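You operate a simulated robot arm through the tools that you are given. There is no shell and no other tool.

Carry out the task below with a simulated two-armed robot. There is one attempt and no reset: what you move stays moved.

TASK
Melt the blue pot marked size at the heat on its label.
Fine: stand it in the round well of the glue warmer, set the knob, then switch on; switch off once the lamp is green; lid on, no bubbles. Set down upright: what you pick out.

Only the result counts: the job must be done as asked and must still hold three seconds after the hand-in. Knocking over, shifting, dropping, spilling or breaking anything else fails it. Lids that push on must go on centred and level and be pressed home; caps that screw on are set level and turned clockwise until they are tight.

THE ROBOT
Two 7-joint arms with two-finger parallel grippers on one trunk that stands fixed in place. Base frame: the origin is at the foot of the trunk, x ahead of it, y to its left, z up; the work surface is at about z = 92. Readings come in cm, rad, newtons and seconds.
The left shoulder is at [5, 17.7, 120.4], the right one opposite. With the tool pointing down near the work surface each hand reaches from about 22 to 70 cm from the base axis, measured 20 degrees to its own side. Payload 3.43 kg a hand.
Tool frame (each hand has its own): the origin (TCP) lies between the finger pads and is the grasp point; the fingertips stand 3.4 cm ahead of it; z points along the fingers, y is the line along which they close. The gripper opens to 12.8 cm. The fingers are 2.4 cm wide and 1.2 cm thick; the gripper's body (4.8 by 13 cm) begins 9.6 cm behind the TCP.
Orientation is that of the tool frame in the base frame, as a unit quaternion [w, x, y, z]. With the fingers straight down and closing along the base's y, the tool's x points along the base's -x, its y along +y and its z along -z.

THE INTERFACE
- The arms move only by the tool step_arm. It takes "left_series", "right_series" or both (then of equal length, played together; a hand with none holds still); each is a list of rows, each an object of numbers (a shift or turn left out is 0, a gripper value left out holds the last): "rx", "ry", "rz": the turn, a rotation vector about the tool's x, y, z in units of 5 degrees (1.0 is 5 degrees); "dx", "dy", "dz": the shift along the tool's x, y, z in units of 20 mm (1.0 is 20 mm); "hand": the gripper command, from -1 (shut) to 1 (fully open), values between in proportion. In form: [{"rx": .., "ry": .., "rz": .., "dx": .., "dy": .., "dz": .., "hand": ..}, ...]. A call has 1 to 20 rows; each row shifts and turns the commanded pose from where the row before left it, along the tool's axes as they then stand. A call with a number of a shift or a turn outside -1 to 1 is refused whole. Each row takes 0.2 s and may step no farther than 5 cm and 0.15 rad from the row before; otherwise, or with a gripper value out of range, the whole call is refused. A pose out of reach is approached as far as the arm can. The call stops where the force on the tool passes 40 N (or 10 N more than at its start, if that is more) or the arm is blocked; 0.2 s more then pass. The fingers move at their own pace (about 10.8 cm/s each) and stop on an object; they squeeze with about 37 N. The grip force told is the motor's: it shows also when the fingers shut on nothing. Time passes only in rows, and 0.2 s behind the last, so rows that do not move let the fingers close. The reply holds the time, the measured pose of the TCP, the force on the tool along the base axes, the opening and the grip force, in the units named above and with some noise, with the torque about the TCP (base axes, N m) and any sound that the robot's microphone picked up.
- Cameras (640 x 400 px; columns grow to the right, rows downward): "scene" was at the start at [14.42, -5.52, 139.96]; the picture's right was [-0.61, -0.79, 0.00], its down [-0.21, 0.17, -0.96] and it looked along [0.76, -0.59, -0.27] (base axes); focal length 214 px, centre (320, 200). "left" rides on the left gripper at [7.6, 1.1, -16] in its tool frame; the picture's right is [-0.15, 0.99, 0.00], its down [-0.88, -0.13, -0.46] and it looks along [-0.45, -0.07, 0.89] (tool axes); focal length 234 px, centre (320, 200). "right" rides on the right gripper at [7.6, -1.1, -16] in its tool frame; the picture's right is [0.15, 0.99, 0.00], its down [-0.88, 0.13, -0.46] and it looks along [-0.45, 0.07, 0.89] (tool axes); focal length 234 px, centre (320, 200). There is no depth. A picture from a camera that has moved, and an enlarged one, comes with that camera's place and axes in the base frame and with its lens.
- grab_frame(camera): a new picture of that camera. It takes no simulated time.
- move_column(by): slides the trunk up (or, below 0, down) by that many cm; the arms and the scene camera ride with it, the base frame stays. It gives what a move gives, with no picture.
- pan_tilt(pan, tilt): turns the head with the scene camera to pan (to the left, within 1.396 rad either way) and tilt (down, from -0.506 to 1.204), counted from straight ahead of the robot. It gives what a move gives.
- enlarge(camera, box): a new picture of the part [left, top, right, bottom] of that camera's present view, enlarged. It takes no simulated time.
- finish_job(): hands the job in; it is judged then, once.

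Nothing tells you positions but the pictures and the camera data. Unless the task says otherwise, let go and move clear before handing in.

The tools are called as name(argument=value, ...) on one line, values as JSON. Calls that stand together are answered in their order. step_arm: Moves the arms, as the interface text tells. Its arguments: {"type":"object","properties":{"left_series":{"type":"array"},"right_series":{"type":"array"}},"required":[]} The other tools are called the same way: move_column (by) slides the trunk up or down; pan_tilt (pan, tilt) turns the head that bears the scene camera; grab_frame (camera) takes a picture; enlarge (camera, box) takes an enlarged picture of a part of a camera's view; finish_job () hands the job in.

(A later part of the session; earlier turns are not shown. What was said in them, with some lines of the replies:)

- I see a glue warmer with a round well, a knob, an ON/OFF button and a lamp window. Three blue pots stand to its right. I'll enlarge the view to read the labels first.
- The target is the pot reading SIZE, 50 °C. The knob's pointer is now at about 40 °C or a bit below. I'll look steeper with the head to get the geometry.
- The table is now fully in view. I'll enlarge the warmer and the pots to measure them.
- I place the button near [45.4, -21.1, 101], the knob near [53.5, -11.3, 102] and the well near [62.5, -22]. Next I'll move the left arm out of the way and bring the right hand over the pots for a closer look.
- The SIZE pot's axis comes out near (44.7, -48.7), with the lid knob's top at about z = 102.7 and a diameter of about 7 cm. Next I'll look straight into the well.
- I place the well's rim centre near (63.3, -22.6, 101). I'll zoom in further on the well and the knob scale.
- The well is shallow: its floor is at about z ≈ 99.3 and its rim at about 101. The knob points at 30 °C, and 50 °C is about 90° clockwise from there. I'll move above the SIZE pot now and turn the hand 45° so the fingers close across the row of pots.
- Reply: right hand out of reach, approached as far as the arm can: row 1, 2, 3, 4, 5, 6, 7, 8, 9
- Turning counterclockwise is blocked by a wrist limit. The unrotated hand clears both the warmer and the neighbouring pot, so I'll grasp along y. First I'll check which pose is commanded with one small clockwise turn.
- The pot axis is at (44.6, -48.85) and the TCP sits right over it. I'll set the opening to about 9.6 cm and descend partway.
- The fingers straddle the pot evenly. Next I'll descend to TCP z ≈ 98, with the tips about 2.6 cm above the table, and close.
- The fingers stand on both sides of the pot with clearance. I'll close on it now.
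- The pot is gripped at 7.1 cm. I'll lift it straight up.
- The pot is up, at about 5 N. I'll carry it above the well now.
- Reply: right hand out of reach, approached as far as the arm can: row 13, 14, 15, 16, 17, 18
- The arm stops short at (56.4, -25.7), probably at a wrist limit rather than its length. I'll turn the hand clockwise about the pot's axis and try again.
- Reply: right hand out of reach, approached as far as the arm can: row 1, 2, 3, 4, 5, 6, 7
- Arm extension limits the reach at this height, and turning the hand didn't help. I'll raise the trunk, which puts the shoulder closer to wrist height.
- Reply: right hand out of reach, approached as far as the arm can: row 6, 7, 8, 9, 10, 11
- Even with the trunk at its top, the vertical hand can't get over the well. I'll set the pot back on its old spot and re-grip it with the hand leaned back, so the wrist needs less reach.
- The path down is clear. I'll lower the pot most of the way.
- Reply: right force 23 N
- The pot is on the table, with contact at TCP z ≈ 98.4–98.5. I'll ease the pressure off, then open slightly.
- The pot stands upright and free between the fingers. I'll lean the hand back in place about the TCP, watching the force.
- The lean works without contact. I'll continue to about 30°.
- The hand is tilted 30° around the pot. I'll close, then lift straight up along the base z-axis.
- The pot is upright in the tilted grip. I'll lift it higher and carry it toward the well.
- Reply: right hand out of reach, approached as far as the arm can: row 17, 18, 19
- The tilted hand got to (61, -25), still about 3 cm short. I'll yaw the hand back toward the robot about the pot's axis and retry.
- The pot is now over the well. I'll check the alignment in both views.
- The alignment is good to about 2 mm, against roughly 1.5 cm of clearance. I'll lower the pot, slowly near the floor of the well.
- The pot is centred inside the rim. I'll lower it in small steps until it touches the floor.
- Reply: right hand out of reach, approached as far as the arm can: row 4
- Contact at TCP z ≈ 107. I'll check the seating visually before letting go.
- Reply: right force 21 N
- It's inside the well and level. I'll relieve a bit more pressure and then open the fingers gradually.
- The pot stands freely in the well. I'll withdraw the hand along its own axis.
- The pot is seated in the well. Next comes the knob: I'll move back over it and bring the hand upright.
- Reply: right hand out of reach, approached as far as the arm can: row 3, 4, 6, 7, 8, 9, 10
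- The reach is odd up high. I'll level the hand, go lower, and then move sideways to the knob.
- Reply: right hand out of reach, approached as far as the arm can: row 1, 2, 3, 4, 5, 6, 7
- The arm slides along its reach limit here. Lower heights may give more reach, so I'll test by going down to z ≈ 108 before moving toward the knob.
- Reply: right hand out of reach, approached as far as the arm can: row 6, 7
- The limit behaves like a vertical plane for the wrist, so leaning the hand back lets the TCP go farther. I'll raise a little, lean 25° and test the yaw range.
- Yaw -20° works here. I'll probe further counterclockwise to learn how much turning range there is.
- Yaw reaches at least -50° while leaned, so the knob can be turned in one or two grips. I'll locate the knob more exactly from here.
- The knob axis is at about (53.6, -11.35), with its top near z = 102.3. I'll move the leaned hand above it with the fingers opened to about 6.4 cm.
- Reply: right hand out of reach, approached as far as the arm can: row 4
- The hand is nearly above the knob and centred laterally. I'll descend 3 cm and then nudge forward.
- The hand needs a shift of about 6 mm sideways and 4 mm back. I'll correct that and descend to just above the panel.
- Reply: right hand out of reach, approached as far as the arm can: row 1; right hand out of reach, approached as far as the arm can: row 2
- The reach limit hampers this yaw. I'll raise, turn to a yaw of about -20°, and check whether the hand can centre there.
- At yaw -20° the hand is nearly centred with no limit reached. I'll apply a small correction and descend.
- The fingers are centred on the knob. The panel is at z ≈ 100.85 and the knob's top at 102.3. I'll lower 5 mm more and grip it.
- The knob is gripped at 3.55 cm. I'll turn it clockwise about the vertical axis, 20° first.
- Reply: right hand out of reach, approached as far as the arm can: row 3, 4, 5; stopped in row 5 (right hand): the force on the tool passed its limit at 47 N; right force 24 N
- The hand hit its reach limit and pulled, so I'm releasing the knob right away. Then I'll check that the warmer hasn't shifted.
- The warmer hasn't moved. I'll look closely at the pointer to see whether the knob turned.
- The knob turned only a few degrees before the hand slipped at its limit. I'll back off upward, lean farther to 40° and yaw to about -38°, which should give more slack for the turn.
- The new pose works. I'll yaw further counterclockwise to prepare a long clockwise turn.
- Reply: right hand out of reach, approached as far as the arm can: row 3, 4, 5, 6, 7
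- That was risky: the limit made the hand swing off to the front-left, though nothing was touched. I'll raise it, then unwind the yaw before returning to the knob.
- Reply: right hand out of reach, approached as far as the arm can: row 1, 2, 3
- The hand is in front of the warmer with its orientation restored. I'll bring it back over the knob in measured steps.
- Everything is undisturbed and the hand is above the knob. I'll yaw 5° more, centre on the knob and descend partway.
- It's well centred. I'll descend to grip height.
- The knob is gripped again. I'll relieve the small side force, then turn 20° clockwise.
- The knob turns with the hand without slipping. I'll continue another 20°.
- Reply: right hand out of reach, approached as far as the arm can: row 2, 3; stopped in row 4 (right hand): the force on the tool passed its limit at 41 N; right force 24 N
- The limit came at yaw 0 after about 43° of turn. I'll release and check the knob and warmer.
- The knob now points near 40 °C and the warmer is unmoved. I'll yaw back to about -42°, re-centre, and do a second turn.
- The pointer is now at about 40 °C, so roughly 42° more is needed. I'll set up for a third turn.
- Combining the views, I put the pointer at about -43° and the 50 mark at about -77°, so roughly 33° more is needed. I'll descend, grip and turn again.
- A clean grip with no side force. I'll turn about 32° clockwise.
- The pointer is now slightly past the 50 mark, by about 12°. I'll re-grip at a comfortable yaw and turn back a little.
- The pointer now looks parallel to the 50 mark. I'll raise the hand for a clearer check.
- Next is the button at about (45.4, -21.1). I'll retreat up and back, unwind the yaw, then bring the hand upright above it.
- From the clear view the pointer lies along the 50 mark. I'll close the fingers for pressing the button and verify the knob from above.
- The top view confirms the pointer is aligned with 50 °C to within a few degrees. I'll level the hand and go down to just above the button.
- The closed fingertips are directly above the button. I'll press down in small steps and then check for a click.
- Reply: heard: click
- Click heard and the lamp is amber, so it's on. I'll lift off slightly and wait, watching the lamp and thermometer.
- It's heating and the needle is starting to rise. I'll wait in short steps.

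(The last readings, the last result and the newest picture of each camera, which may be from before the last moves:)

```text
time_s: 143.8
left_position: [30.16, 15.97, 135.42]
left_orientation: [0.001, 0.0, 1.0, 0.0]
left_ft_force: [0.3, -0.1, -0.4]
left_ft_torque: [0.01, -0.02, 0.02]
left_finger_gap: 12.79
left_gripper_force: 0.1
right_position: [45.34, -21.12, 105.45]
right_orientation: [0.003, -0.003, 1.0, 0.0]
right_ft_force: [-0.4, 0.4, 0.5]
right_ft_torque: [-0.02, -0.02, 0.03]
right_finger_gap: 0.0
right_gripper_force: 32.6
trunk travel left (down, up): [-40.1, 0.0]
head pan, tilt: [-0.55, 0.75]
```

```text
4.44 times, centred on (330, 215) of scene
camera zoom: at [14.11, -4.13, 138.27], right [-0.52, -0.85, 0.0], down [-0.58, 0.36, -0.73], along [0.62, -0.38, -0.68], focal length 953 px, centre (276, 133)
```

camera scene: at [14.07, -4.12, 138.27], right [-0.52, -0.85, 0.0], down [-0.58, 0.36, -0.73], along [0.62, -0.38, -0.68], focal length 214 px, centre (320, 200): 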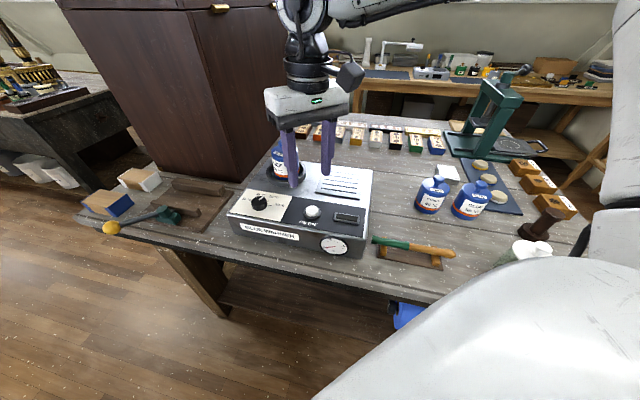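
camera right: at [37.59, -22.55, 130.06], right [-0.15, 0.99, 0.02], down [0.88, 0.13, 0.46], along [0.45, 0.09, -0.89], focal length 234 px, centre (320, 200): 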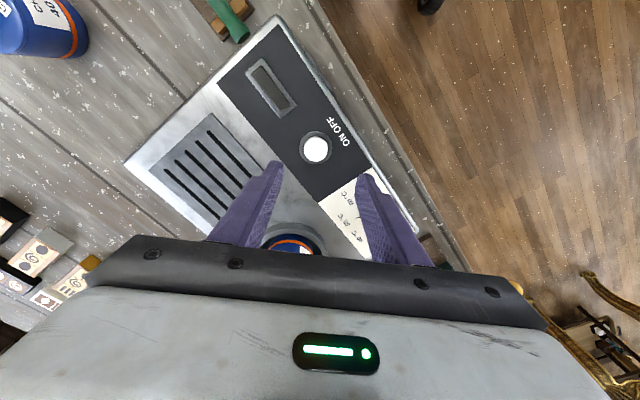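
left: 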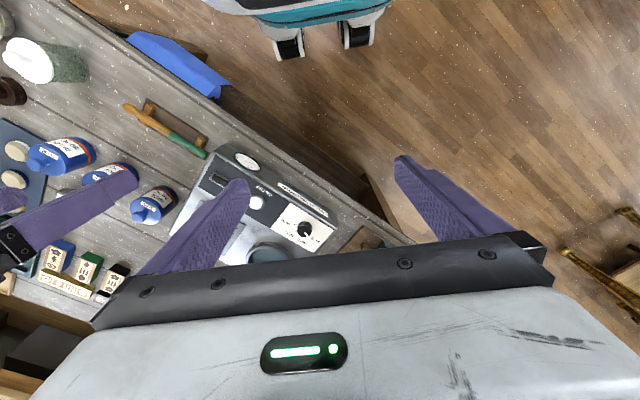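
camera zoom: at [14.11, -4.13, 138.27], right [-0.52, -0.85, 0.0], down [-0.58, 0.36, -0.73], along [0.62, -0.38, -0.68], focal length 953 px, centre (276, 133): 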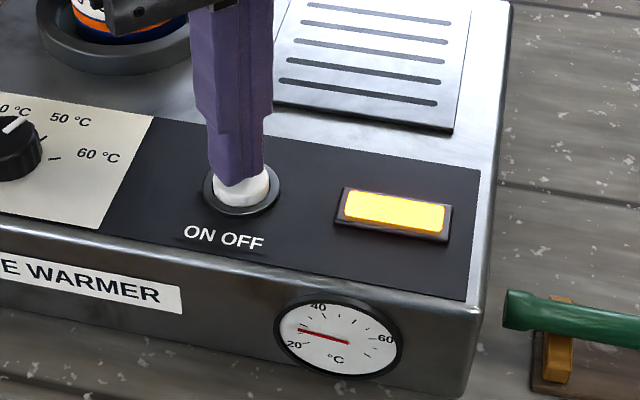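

step_arm(right_series=[{"dz": 0}, {"dz": 0}, {"dz": 0}, {"dz": 0}, {"dz": 0}, {"dz": 0}, {"dz": 0}])

enlarge(camera="scene", box=[270, 170, 390, 260])

```text
time_s: 145.4
left_position: [30.11, 15.9, 135.64]
left_orientation: [0.0, 0.0, 1.0, 0.0]
left_ft_force: [-0.8, -0.4, -0.5]
left_ft_torque: [-0.03, -0.02, 0.01]
left_finger_gap: 12.8
left_gripper_force: 0.1
right_position: [45.37, -21.02, 105.47]
right_orientation: [0.002, -0.002, 1.0, 0.001]
right_ft_force: [-0.2, 0.9, -0.1]
right_ft_torque: [-0.01, 0.04, -0.01]
right_finger_gap: 0.01
right_gripper_force: 33.2
trunk travel left (down, up): [-40.1, 0.0]
head pan, tilt: [-0.55, 0.75]
```

```text
4.44 times, centred on (330, 215) of scene
camera zoom: at [14.11, -4.13, 138.27], right [-0.52, -0.85, 0.0], down [-0.58, 0.36, -0.73], along [0.62, -0.38, -0.68], focal length 953 px, centre (276, 133)
```

zoom: 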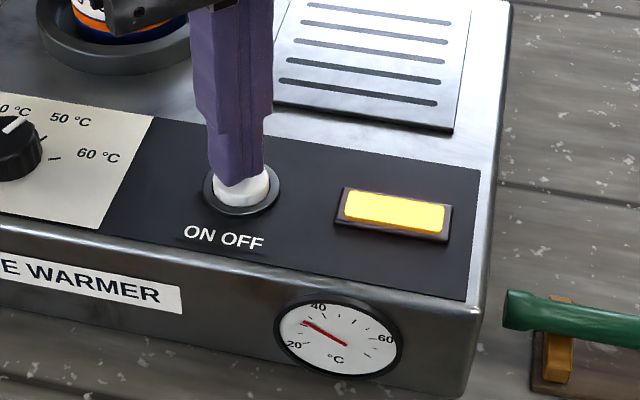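

step_arm(right_series=[{"dz": 0}, {"dz": 0}, {"dz": 0}, {"dz": 0}, {"dz": 0}, {"dz": 0}, {"dz": 0}])

enlarge(camera="scene", box=[270, 170, 390, 260])

```text
time_s: 147.0
left_position: [30.18, 15.98, 135.53]
left_orientation: [0.0, 0.0, 1.0, 0.0]
left_ft_force: [0.7, -0.1, -0.2]
left_ft_torque: [-0.01, -0.02, -0.03]
left_finger_gap: 12.78
left_gripper_force: 0.1
right_position: [45.44, -21.19, 105.51]
right_orientation: [0.003, -0.002, 1.0, -0.001]
right_ft_force: [0.3, 0.3, 0.1]
right_ft_torque: [-0.02, 0.0, -0.01]
right_finger_gap: 0.0
right_gripper_force: 33.0
trunk travel left (down, up): [-40.1, 0.0]
head pan, tilt: [-0.55, 0.75]
```

```text
4.44 times, centred on (330, 215) of scene
camera zoom: at [14.11, -4.13, 138.27], right [-0.52, -0.85, 0.0], down [-0.58, 0.36, -0.73], along [0.62, -0.38, -0.68], focal length 953 px, centre (276, 133)
```

zoom: 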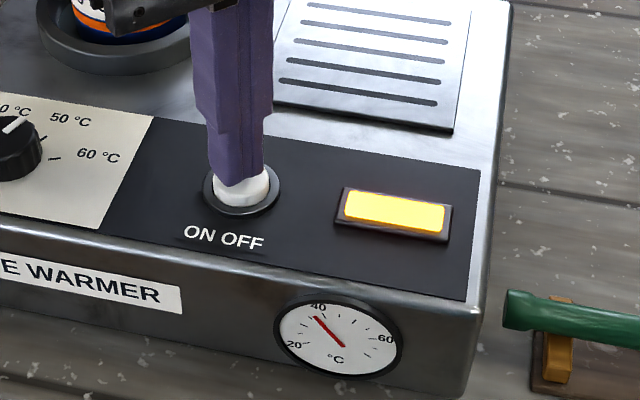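

step_arm(right_series=[{"dz": 0}, {"dz": 0}, {"dz": 0}, {"dz": 0}, {"dz": 0}])

enlarge(camera="scene", box=[270, 170, 390, 260])

```text
time_s: 148.2
left_position: [30.16, 15.96, 135.58]
left_orientation: [0.0, 0.0, 1.0, 0.0]
left_ft_force: [0.2, 0.4, -0.1]
left_ft_torque: [0.03, 0.02, 0.03]
left_finger_gap: 12.8
left_gripper_force: 0.1
right_position: [45.35, -21.02, 105.51]
right_orientation: [0.002, -0.003, 1.0, -0.001]
right_ft_force: [-0.3, -0.1, -0.5]
right_ft_torque: [0.0, -0.01, 0.0]
right_finger_gap: 0.0
right_gripper_force: 32.8
trunk travel left (down, up): [-40.1, 0.0]
head pan, tilt: [-0.55, 0.75]
```

```text
4.44 times, centred on (330, 215) of scene
camera zoom: at [14.11, -4.13, 138.27], right [-0.52, -0.85, 0.0], down [-0.58, 0.36, -0.73], along [0.62, -0.38, -0.68], focal length 953 px, centre (276, 133)
```

zoom: 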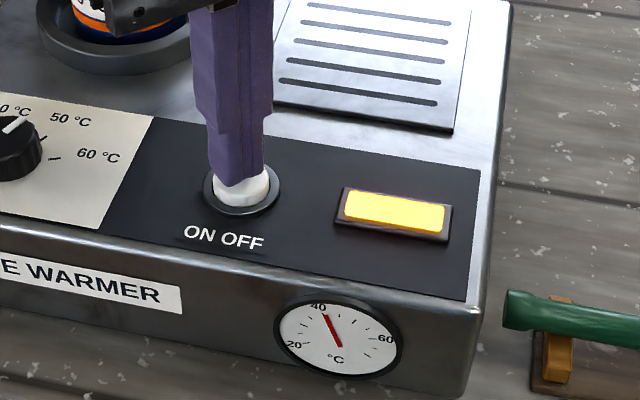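

step_arm(right_series=[{"dz": 0}, {"dz": 0}, {"dz": 0}, {"dz": 0}])

enlarge(camera="scene", box=[270, 170, 390, 260])

```text
time_s: 149.2
left_position: [30.22, 15.95, 135.62]
left_orientation: [0.0, 0.0, 1.0, 0.0]
left_ft_force: [0.3, 0.0, -0.9]
left_ft_torque: [0.02, -0.02, -0.01]
left_finger_gap: 12.77
left_gripper_force: 0.0
right_position: [45.48, -21.04, 105.56]
right_orientation: [0.003, -0.003, 1.0, 0.0]
right_ft_force: [-0.2, -0.8, 0.6]
right_ft_torque: [-0.03, 0.03, 0.0]
right_finger_gap: 0.01
right_gripper_force: 33.1
trunk travel left (down, up): [-40.1, 0.0]
head pan, tilt: [-0.55, 0.75]
```

```text
4.44 times, centred on (330, 215) of scene
camera zoom: at [14.11, -4.13, 138.27], right [-0.52, -0.85, 0.0], down [-0.58, 0.36, -0.73], along [0.62, -0.38, -0.68], focal length 953 px, centre (276, 133)
```

zoom: 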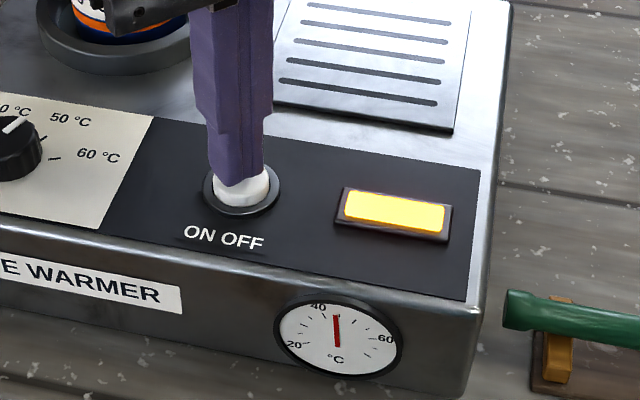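

step_arm(right_series=[{"dz": 0}, {"dz": 0}, {"dz": 0}])

enlarge(camera="scene", box=[270, 170, 390, 260])

```text
time_s: 150.0
left_position: [30.11, 15.91, 135.57]
left_orientation: [0.0, 0.001, 1.0, -0.001]
left_ft_force: [-0.3, 0.1, 1.3]
left_ft_torque: [0.01, -0.01, 0.03]
left_finger_gap: 12.81
left_gripper_force: 0.1
right_position: [45.27, -21.12, 105.47]
right_orientation: [0.003, -0.002, 1.0, 0.0]
right_ft_force: [-0.3, -0.4, 0.5]
right_ft_torque: [0.01, 0.03, 0.03]
right_finger_gap: 0.0
right_gripper_force: 32.8
trunk travel left (down, up): [-40.1, 0.0]
head pan, tilt: [-0.55, 0.75]
```

```text
4.44 times, centred on (330, 215) of scene
camera zoom: at [14.11, -4.13, 138.27], right [-0.52, -0.85, 0.0], down [-0.58, 0.36, -0.73], along [0.62, -0.38, -0.68], focal length 953 px, centre (276, 133)
```

zoom: 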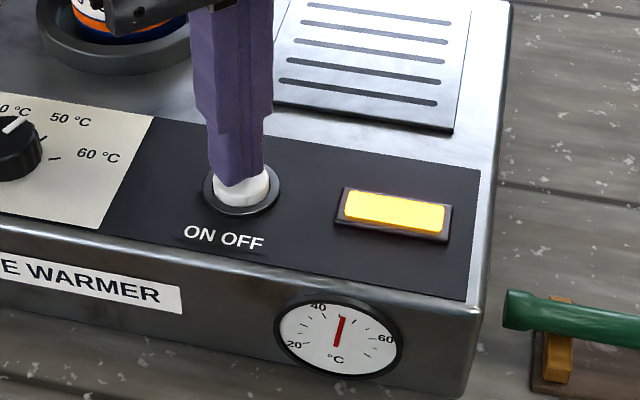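

step_arm(right_series=[{"dz": 0}, {"dz": 0}, {"dz": 0}])

enlarge(camera="scene", box=[270, 170, 390, 260])

```text
time_s: 150.8
left_position: [30.15, 15.9, 135.66]
left_orientation: [0.0, 0.001, 1.0, -0.001]
left_ft_force: [-0.2, 0.5, 0.3]
left_ft_torque: [0.0, -0.01, -0.01]
left_finger_gap: 12.78
left_gripper_force: 0.0
right_position: [45.4, -21.06, 105.44]
right_orientation: [0.002, -0.003, 1.0, -0.001]
right_ft_force: [-0.3, 1.1, -1.1]
right_ft_torque: [0.0, 0.03, 0.0]
right_finger_gap: 0.0
right_gripper_force: 33.0
trunk travel left (down, up): [-40.1, 0.0]
head pan, tilt: [-0.55, 0.75]
```

```text
4.44 times, centred on (330, 215) of scene
camera zoom: at [14.11, -4.13, 138.27], right [-0.52, -0.85, 0.0], down [-0.58, 0.36, -0.73], along [0.62, -0.38, -0.68], focal length 953 px, centre (276, 133)
```

zoom: 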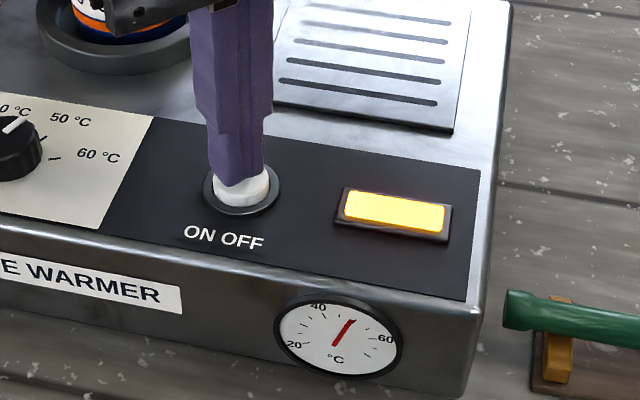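

step_arm(right_series=[{"dz": 0}])

enlarge(camera="scene", box=[270, 170, 390, 260])

```text
time_s: 151.2
left_position: [30.01, 15.97, 135.51]
left_orientation: [0.0, 0.0, 1.0, 0.0]
left_ft_force: [0.5, 0.0, -0.6]
left_ft_torque: [0.03, 0.04, -0.03]
left_finger_gap: 12.78
left_gripper_force: 0.0
right_position: [45.32, -21.09, 105.39]
right_orientation: [0.003, -0.002, 1.0, 0.0]
right_ft_force: [0.1, -0.4, -0.3]
right_ft_torque: [-0.03, 0.01, -0.05]
right_finger_gap: 0.0
right_gripper_force: 32.9
trunk travel left (down, up): [-40.1, 0.0]
head pan, tilt: [-0.55, 0.75]
```

```text
4.44 times, centred on (330, 215) of scene
camera zoom: at [14.11, -4.13, 138.27], right [-0.52, -0.85, 0.0], down [-0.58, 0.36, -0.73], along [0.62, -0.38, -0.68], focal length 953 px, centre (276, 133)
```

zoom: 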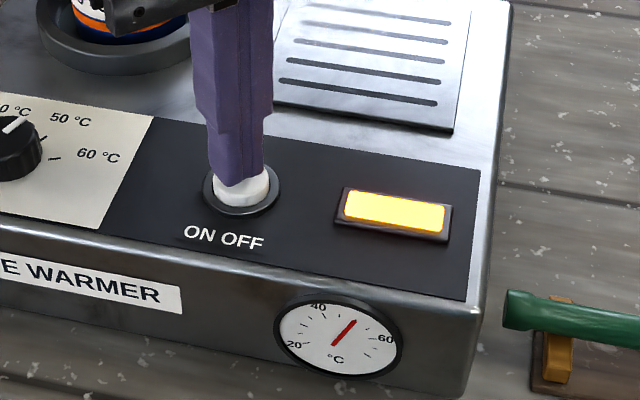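

step_arm(right_series=[{"dz": 0}, {"dz": 0}])

enlarge(camera="scene", box=[270, 170, 390, 260])

```text
time_s: 151.8
left_position: [30.21, 15.94, 135.59]
left_orientation: [0.0, 0.0, 1.0, 0.001]
left_ft_force: [0.0, -0.5, -0.4]
left_ft_torque: [-0.01, 0.0, 0.0]
left_finger_gap: 12.82
left_gripper_force: 0.0
right_position: [45.31, -21.19, 105.53]
right_orientation: [0.003, -0.003, 1.0, 0.001]
right_ft_force: [-0.8, 0.1, 0.0]
right_ft_torque: [0.0, 0.0, 0.03]
right_finger_gap: 0.0
right_gripper_force: 32.6
trunk travel left (down, up): [-40.1, 0.0]
head pan, tilt: [-0.55, 0.75]
```

```text
4.44 times, centred on (330, 215) of scene
camera zoom: at [14.11, -4.13, 138.27], right [-0.52, -0.85, 0.0], down [-0.58, 0.36, -0.73], along [0.62, -0.38, -0.68], focal length 953 px, centre (276, 133)
```

zoom: 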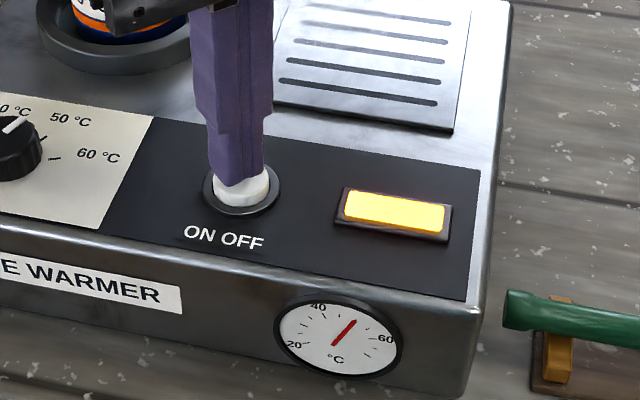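

The needle has settled. I'll check the gauge reading and keep waiting for green.

step_arm(right_series=[{"dz": 0}, {"dz": 0}, {"dz": 0}])

enlarge(camera="scene", box=[318, 200, 374, 260])

```text
time_s: 152.6
left_position: [30.09, 15.81, 135.61]
left_orientation: [0.0, 0.0, 1.0, 0.0]
left_ft_force: [0.4, 0.0, -0.3]
left_ft_torque: [0.02, 0.01, -0.01]
left_finger_gap: 12.83
left_gripper_force: 0.0
right_position: [45.37, -21.13, 105.47]
right_orientation: [0.003, -0.003, 1.0, 0.0]
right_ft_force: [0.5, -0.7, 0.2]
right_ft_torque: [0.03, -0.01, -0.01]
right_finger_gap: 0.0
right_gripper_force: 32.9
trunk travel left (down, up): [-40.1, 0.0]
head pan, tilt: [-0.55, 0.75]
```

```text
6.67 times, centred on (346, 230) of scene
camera zoom: at [14.11, -4.13, 138.27], right [-0.52, -0.85, 0.0], down [-0.58, 0.36, -0.73], along [0.62, -0.38, -0.68], focal length 1430 px, centre (147, 0)
```

zoom: 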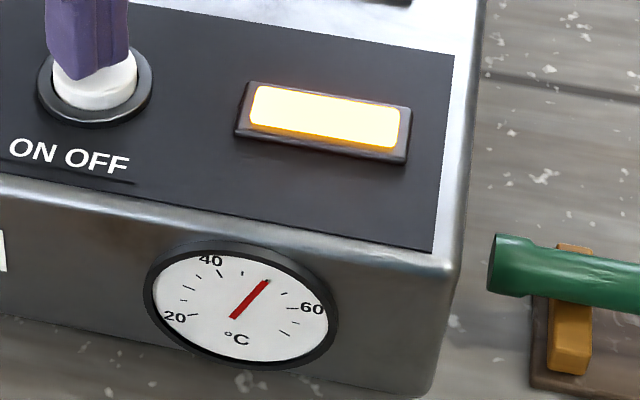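

The gauge reads 50 °C, regulated by the knob. I'll keep waiting in short steps for the lamp to turn green.

step_arm(right_series=[{"dz": 0}, {"dz": 0}, {"dz": 0}, {"dz": 0}])

enlarge(camera="scene", box=[270, 170, 390, 260])

```text
time_s: 153.6
left_position: [30.02, 15.81, 135.57]
left_orientation: [0.001, 0.0, 1.0, 0.0]
left_ft_force: [-0.6, 0.0, -1.3]
left_ft_torque: [-0.02, 0.02, -0.01]
left_finger_gap: 12.81
left_gripper_force: 0.0
right_position: [45.38, -21.16, 105.55]
right_orientation: [0.003, -0.003, 1.0, 0.0]
right_ft_force: [-0.7, 0.2, -0.1]
right_ft_torque: [-0.03, 0.01, 0.03]
right_finger_gap: 0.0
right_gripper_force: 33.0
trunk travel left (down, up): [-40.1, 0.0]
head pan, tilt: [-0.55, 0.75]
```

```text
4.44 times, centred on (330, 215) of scene
camera zoom: at [14.11, -4.13, 138.27], right [-0.52, -0.85, 0.0], down [-0.58, 0.36, -0.73], along [0.62, -0.38, -0.68], focal length 953 px, centre (276, 133)
```

zoom: 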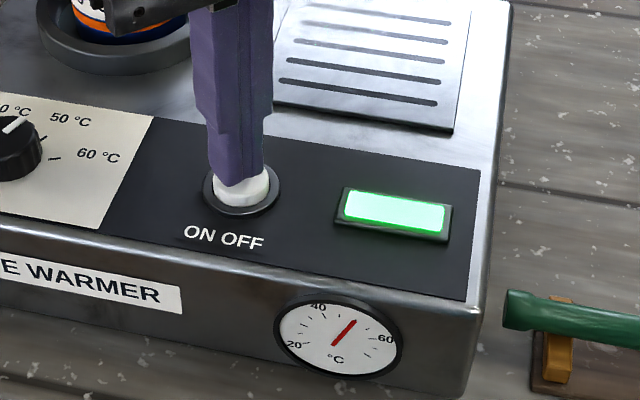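

The lamp is green. I'll press the button off now and lift.

step_arm(right_series=[{"dz": 0.2}, {"dz": 0.15}, {"dz": 0.1}, {"dz": 0}])

enlarge(camera="scene", box=[270, 170, 390, 260])

```text
time_s: 154.6
left_position: [30.05, 16.06, 135.69]
left_orientation: [0.002, 0.0, 1.0, -0.001]
left_ft_force: [0.0, -0.7, 0.2]
left_ft_torque: [0.03, -0.04, 0.01]
left_finger_gap: 12.78
left_gripper_force: 0.1
right_position: [45.51, -21.12, 104.74]
right_orientation: [0.005, -0.003, 1.0, 0.0]
right_ft_force: [1.3, -0.3, 16.5]
right_ft_torque: [0.01, 0.19, 0.01]
right_finger_gap: 0.0
right_gripper_force: 32.6
trunk travel left (down, up): [-40.1, 0.0]
head pan, tilt: [-0.55, 0.75]
heard: click
```

```text
4.44 times, centred on (330, 215) of scene
camera zoom: at [13.98, -4.07, 138.31], right [-0.52, -0.85, 0.0], down [-0.58, 0.36, -0.73], along [0.62, -0.38, -0.68], focal length 953 px, centre (276, 133)
```

zoom: 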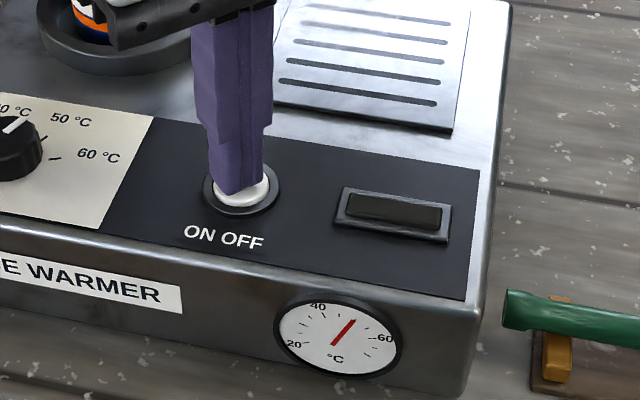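

Click heard and the lamp is dark, so the warmer is off. I'll lift straight up and clear, then check the final state.

step_arm(right_series=[{"dz": -0.2}, {"dz": -0.4}, {"dz": -0.8}, {"dz": -0.8}, {"dz": -0.8}, {"dz": -0.8}, {"dz": -0.8}, {"dz": -0.8}, {"dx": 0.8}, {"dx": 0.8}, {"dx": 0.8}, {"dx": 0}])

grab_frame(camera="scene")

enlarge(camera="scene", box=[220, 120, 380, 260])

grab_frame(camera="right")

```text
time_s: 157.2
left_position: [30.17, 16.09, 135.58]
left_orientation: [0.0, -0.001, 1.0, 0.001]
left_ft_force: [0.0, 0.6, 0.2]
left_ft_torque: [0.01, 0.01, -0.01]
left_finger_gap: 12.79
left_gripper_force: 0.0
right_position: [40.38, -21.06, 115.14]
right_orientation: [0.001, -0.002, 1.0, 0.0]
right_ft_force: [0.4, -0.9, -0.3]
right_ft_torque: [0.0, -0.01, -0.01]
right_finger_gap: 0.01
right_gripper_force: 33.1
trunk travel left (down, up): [-40.1, 0.0]
head pan, tilt: [-0.55, 0.75]
```

```text
taken
camera scene: at [14.13, -4.12, 138.26], right [-0.52, -0.85, 0.0], down [-0.58, 0.36, -0.73], along [0.62, -0.38, -0.68], focal length 214 px, centre (320, 200)
```

scene: 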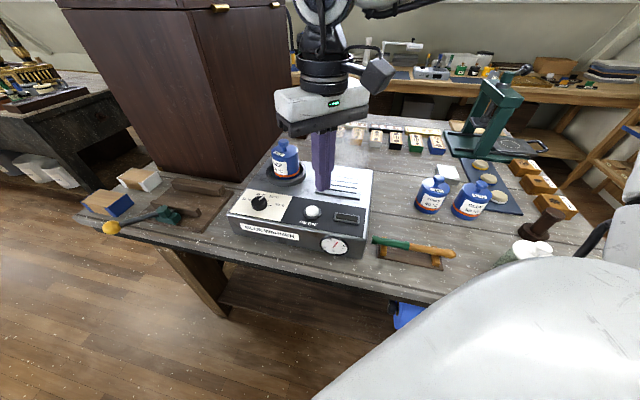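

```text
2.86 times, centred on (300, 190) of scene
camera zoom: at [14.13, -4.12, 138.26], right [-0.52, -0.85, 0.0], down [-0.58, 0.36, -0.73], along [0.62, -0.38, -0.68], focal length 613 px, centre (377, 229)
```

zoom: 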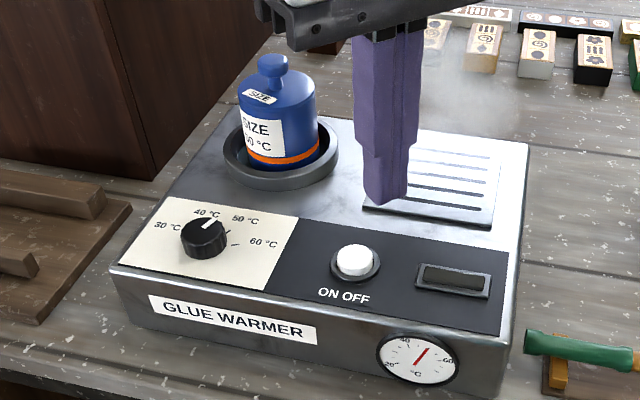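

```text
taken
camera right: at [32.79, -22.23, 131.12], right [-0.15, 0.99, 0.0], down [0.88, 0.13, 0.46], along [0.46, 0.07, -0.89], focal length 234 px, centre (320, 200)
```

right: 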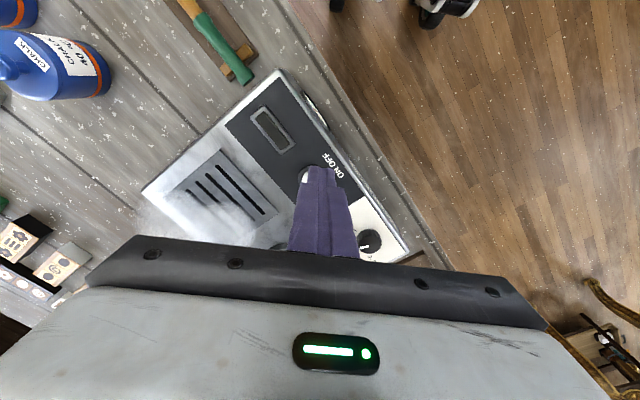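

The warmer is off and the pot stands upright in the well with its lid on. I'll retreat the hand fully and inspect the pot closely before handing in.

step_arm(right_series=[{"dz": -0.8, "dx": 0.6, "dy": -0.6}, {"dz": -0.8, "dx": 0.6, "dy": -0.6}, {"dz": -0.8, "dx": 0.6, "dy": -0.6}, {"dz": -0.8, "dx": 0.6, "dy": -0.6}, {"dz": -0.8, "dx": 0.6, "dy": -0.6}, {"dx": 0.6, "dy": -0.8}, {"dx": 0.6, "dy": -0.8}, {"dx": 0, "hand": 0}, {"dx": 0}])

enlarge(camera="scene", box=[240, 120, 340, 220])

enlarge(camera="scene", box=[340, 100, 560, 280])

enlarge(camera="left", box=[0, 0, 640, 400])

```text
time_s: 159.2
left_position: [30.13, 15.89, 135.57]
left_orientation: [0.0, 0.0, 1.0, 0.0]
left_ft_force: [0.0, 0.0, 0.1]
left_ft_torque: [0.0, -0.01, -0.01]
left_finger_gap: 12.79
left_gripper_force: 0.2
right_position: [32.0, -30.13, 123.3]
right_orientation: [0.003, -0.003, 1.0, -0.001]
right_ft_force: [1.9, 0.6, 0.6]
right_ft_torque: [0.02, 0.02, 0.04]
right_finger_gap: 6.39
right_gripper_force: 0.1
trunk travel left (down, up): [-40.1, 0.0]
head pan, tilt: [-0.55, 0.75]
```

```text
4.00 times, centred on (290, 170) of scene
camera zoom: at [14.09, -4.15, 138.27], right [-0.52, -0.85, 0.0], down [-0.58, 0.36, -0.73], along [0.62, -0.38, -0.68], focal length 858 px, centre (440, 320)
```

zoom: 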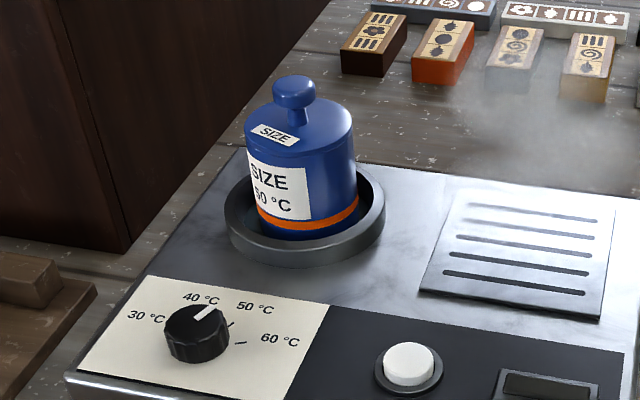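

```text
2.22 times, centred on (450, 190) of scene
camera zoom: at [14.09, -4.15, 138.27], right [-0.52, -0.85, 0.0], down [-0.58, 0.36, -0.73], along [0.62, -0.38, -0.68], focal length 477 px, centre (31, 222)
```

zoom: 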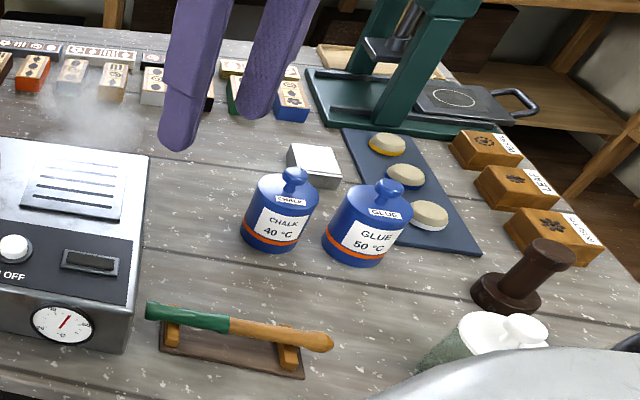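

```text
1.00 times, centred on (320, 200) of left (not enlarged: the box is as wide or as high as the picture)
camera zoom: at [22.5, 17.04, 151.5], right [0.15, 0.99, 0.0], down [0.88, -0.13, 0.46], along [0.45, -0.07, -0.89], focal length 234 px, centre (320, 200)
```

zoom: 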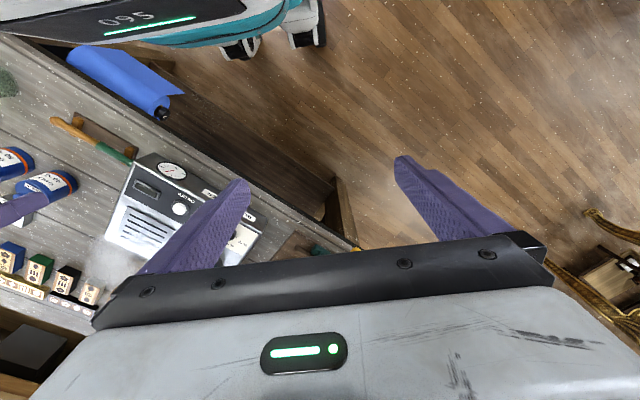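

The SIZE pot stands upright in the well with its lid on. The knob is at 50 °C, the warmer is switched off after the green lamp, and everything else is where it was. I'm handing in now.

finish_job()

```text
The job is handed in.
```

I melted the blue SIZE pot at the 50 °C on its label and handed the job in. I haven't seen the result of the judging.

- **Pot:** it stands upright in the round well of the glue warmer with its lid on, and I saw no bubbles.
- **Heat:** the knob points at 50 °C, within a few degrees of the mark, and the gauge settled at 50 °C.
- **Switch:** I switched the warmer on after setting the knob. I switched it off about a second after the lamp turned green. The lamp is now dark.
- **Everything else:** the other pots, the tools and the warmer looked to be in their original places in the last pictures. Both hands are clear.

The knob took several grips because the arm was at the edge of its reach. On two of them the hand pulled on the knob with 41 and 47 N before I let go. The pictures showed no shift of the warmer afterwards.
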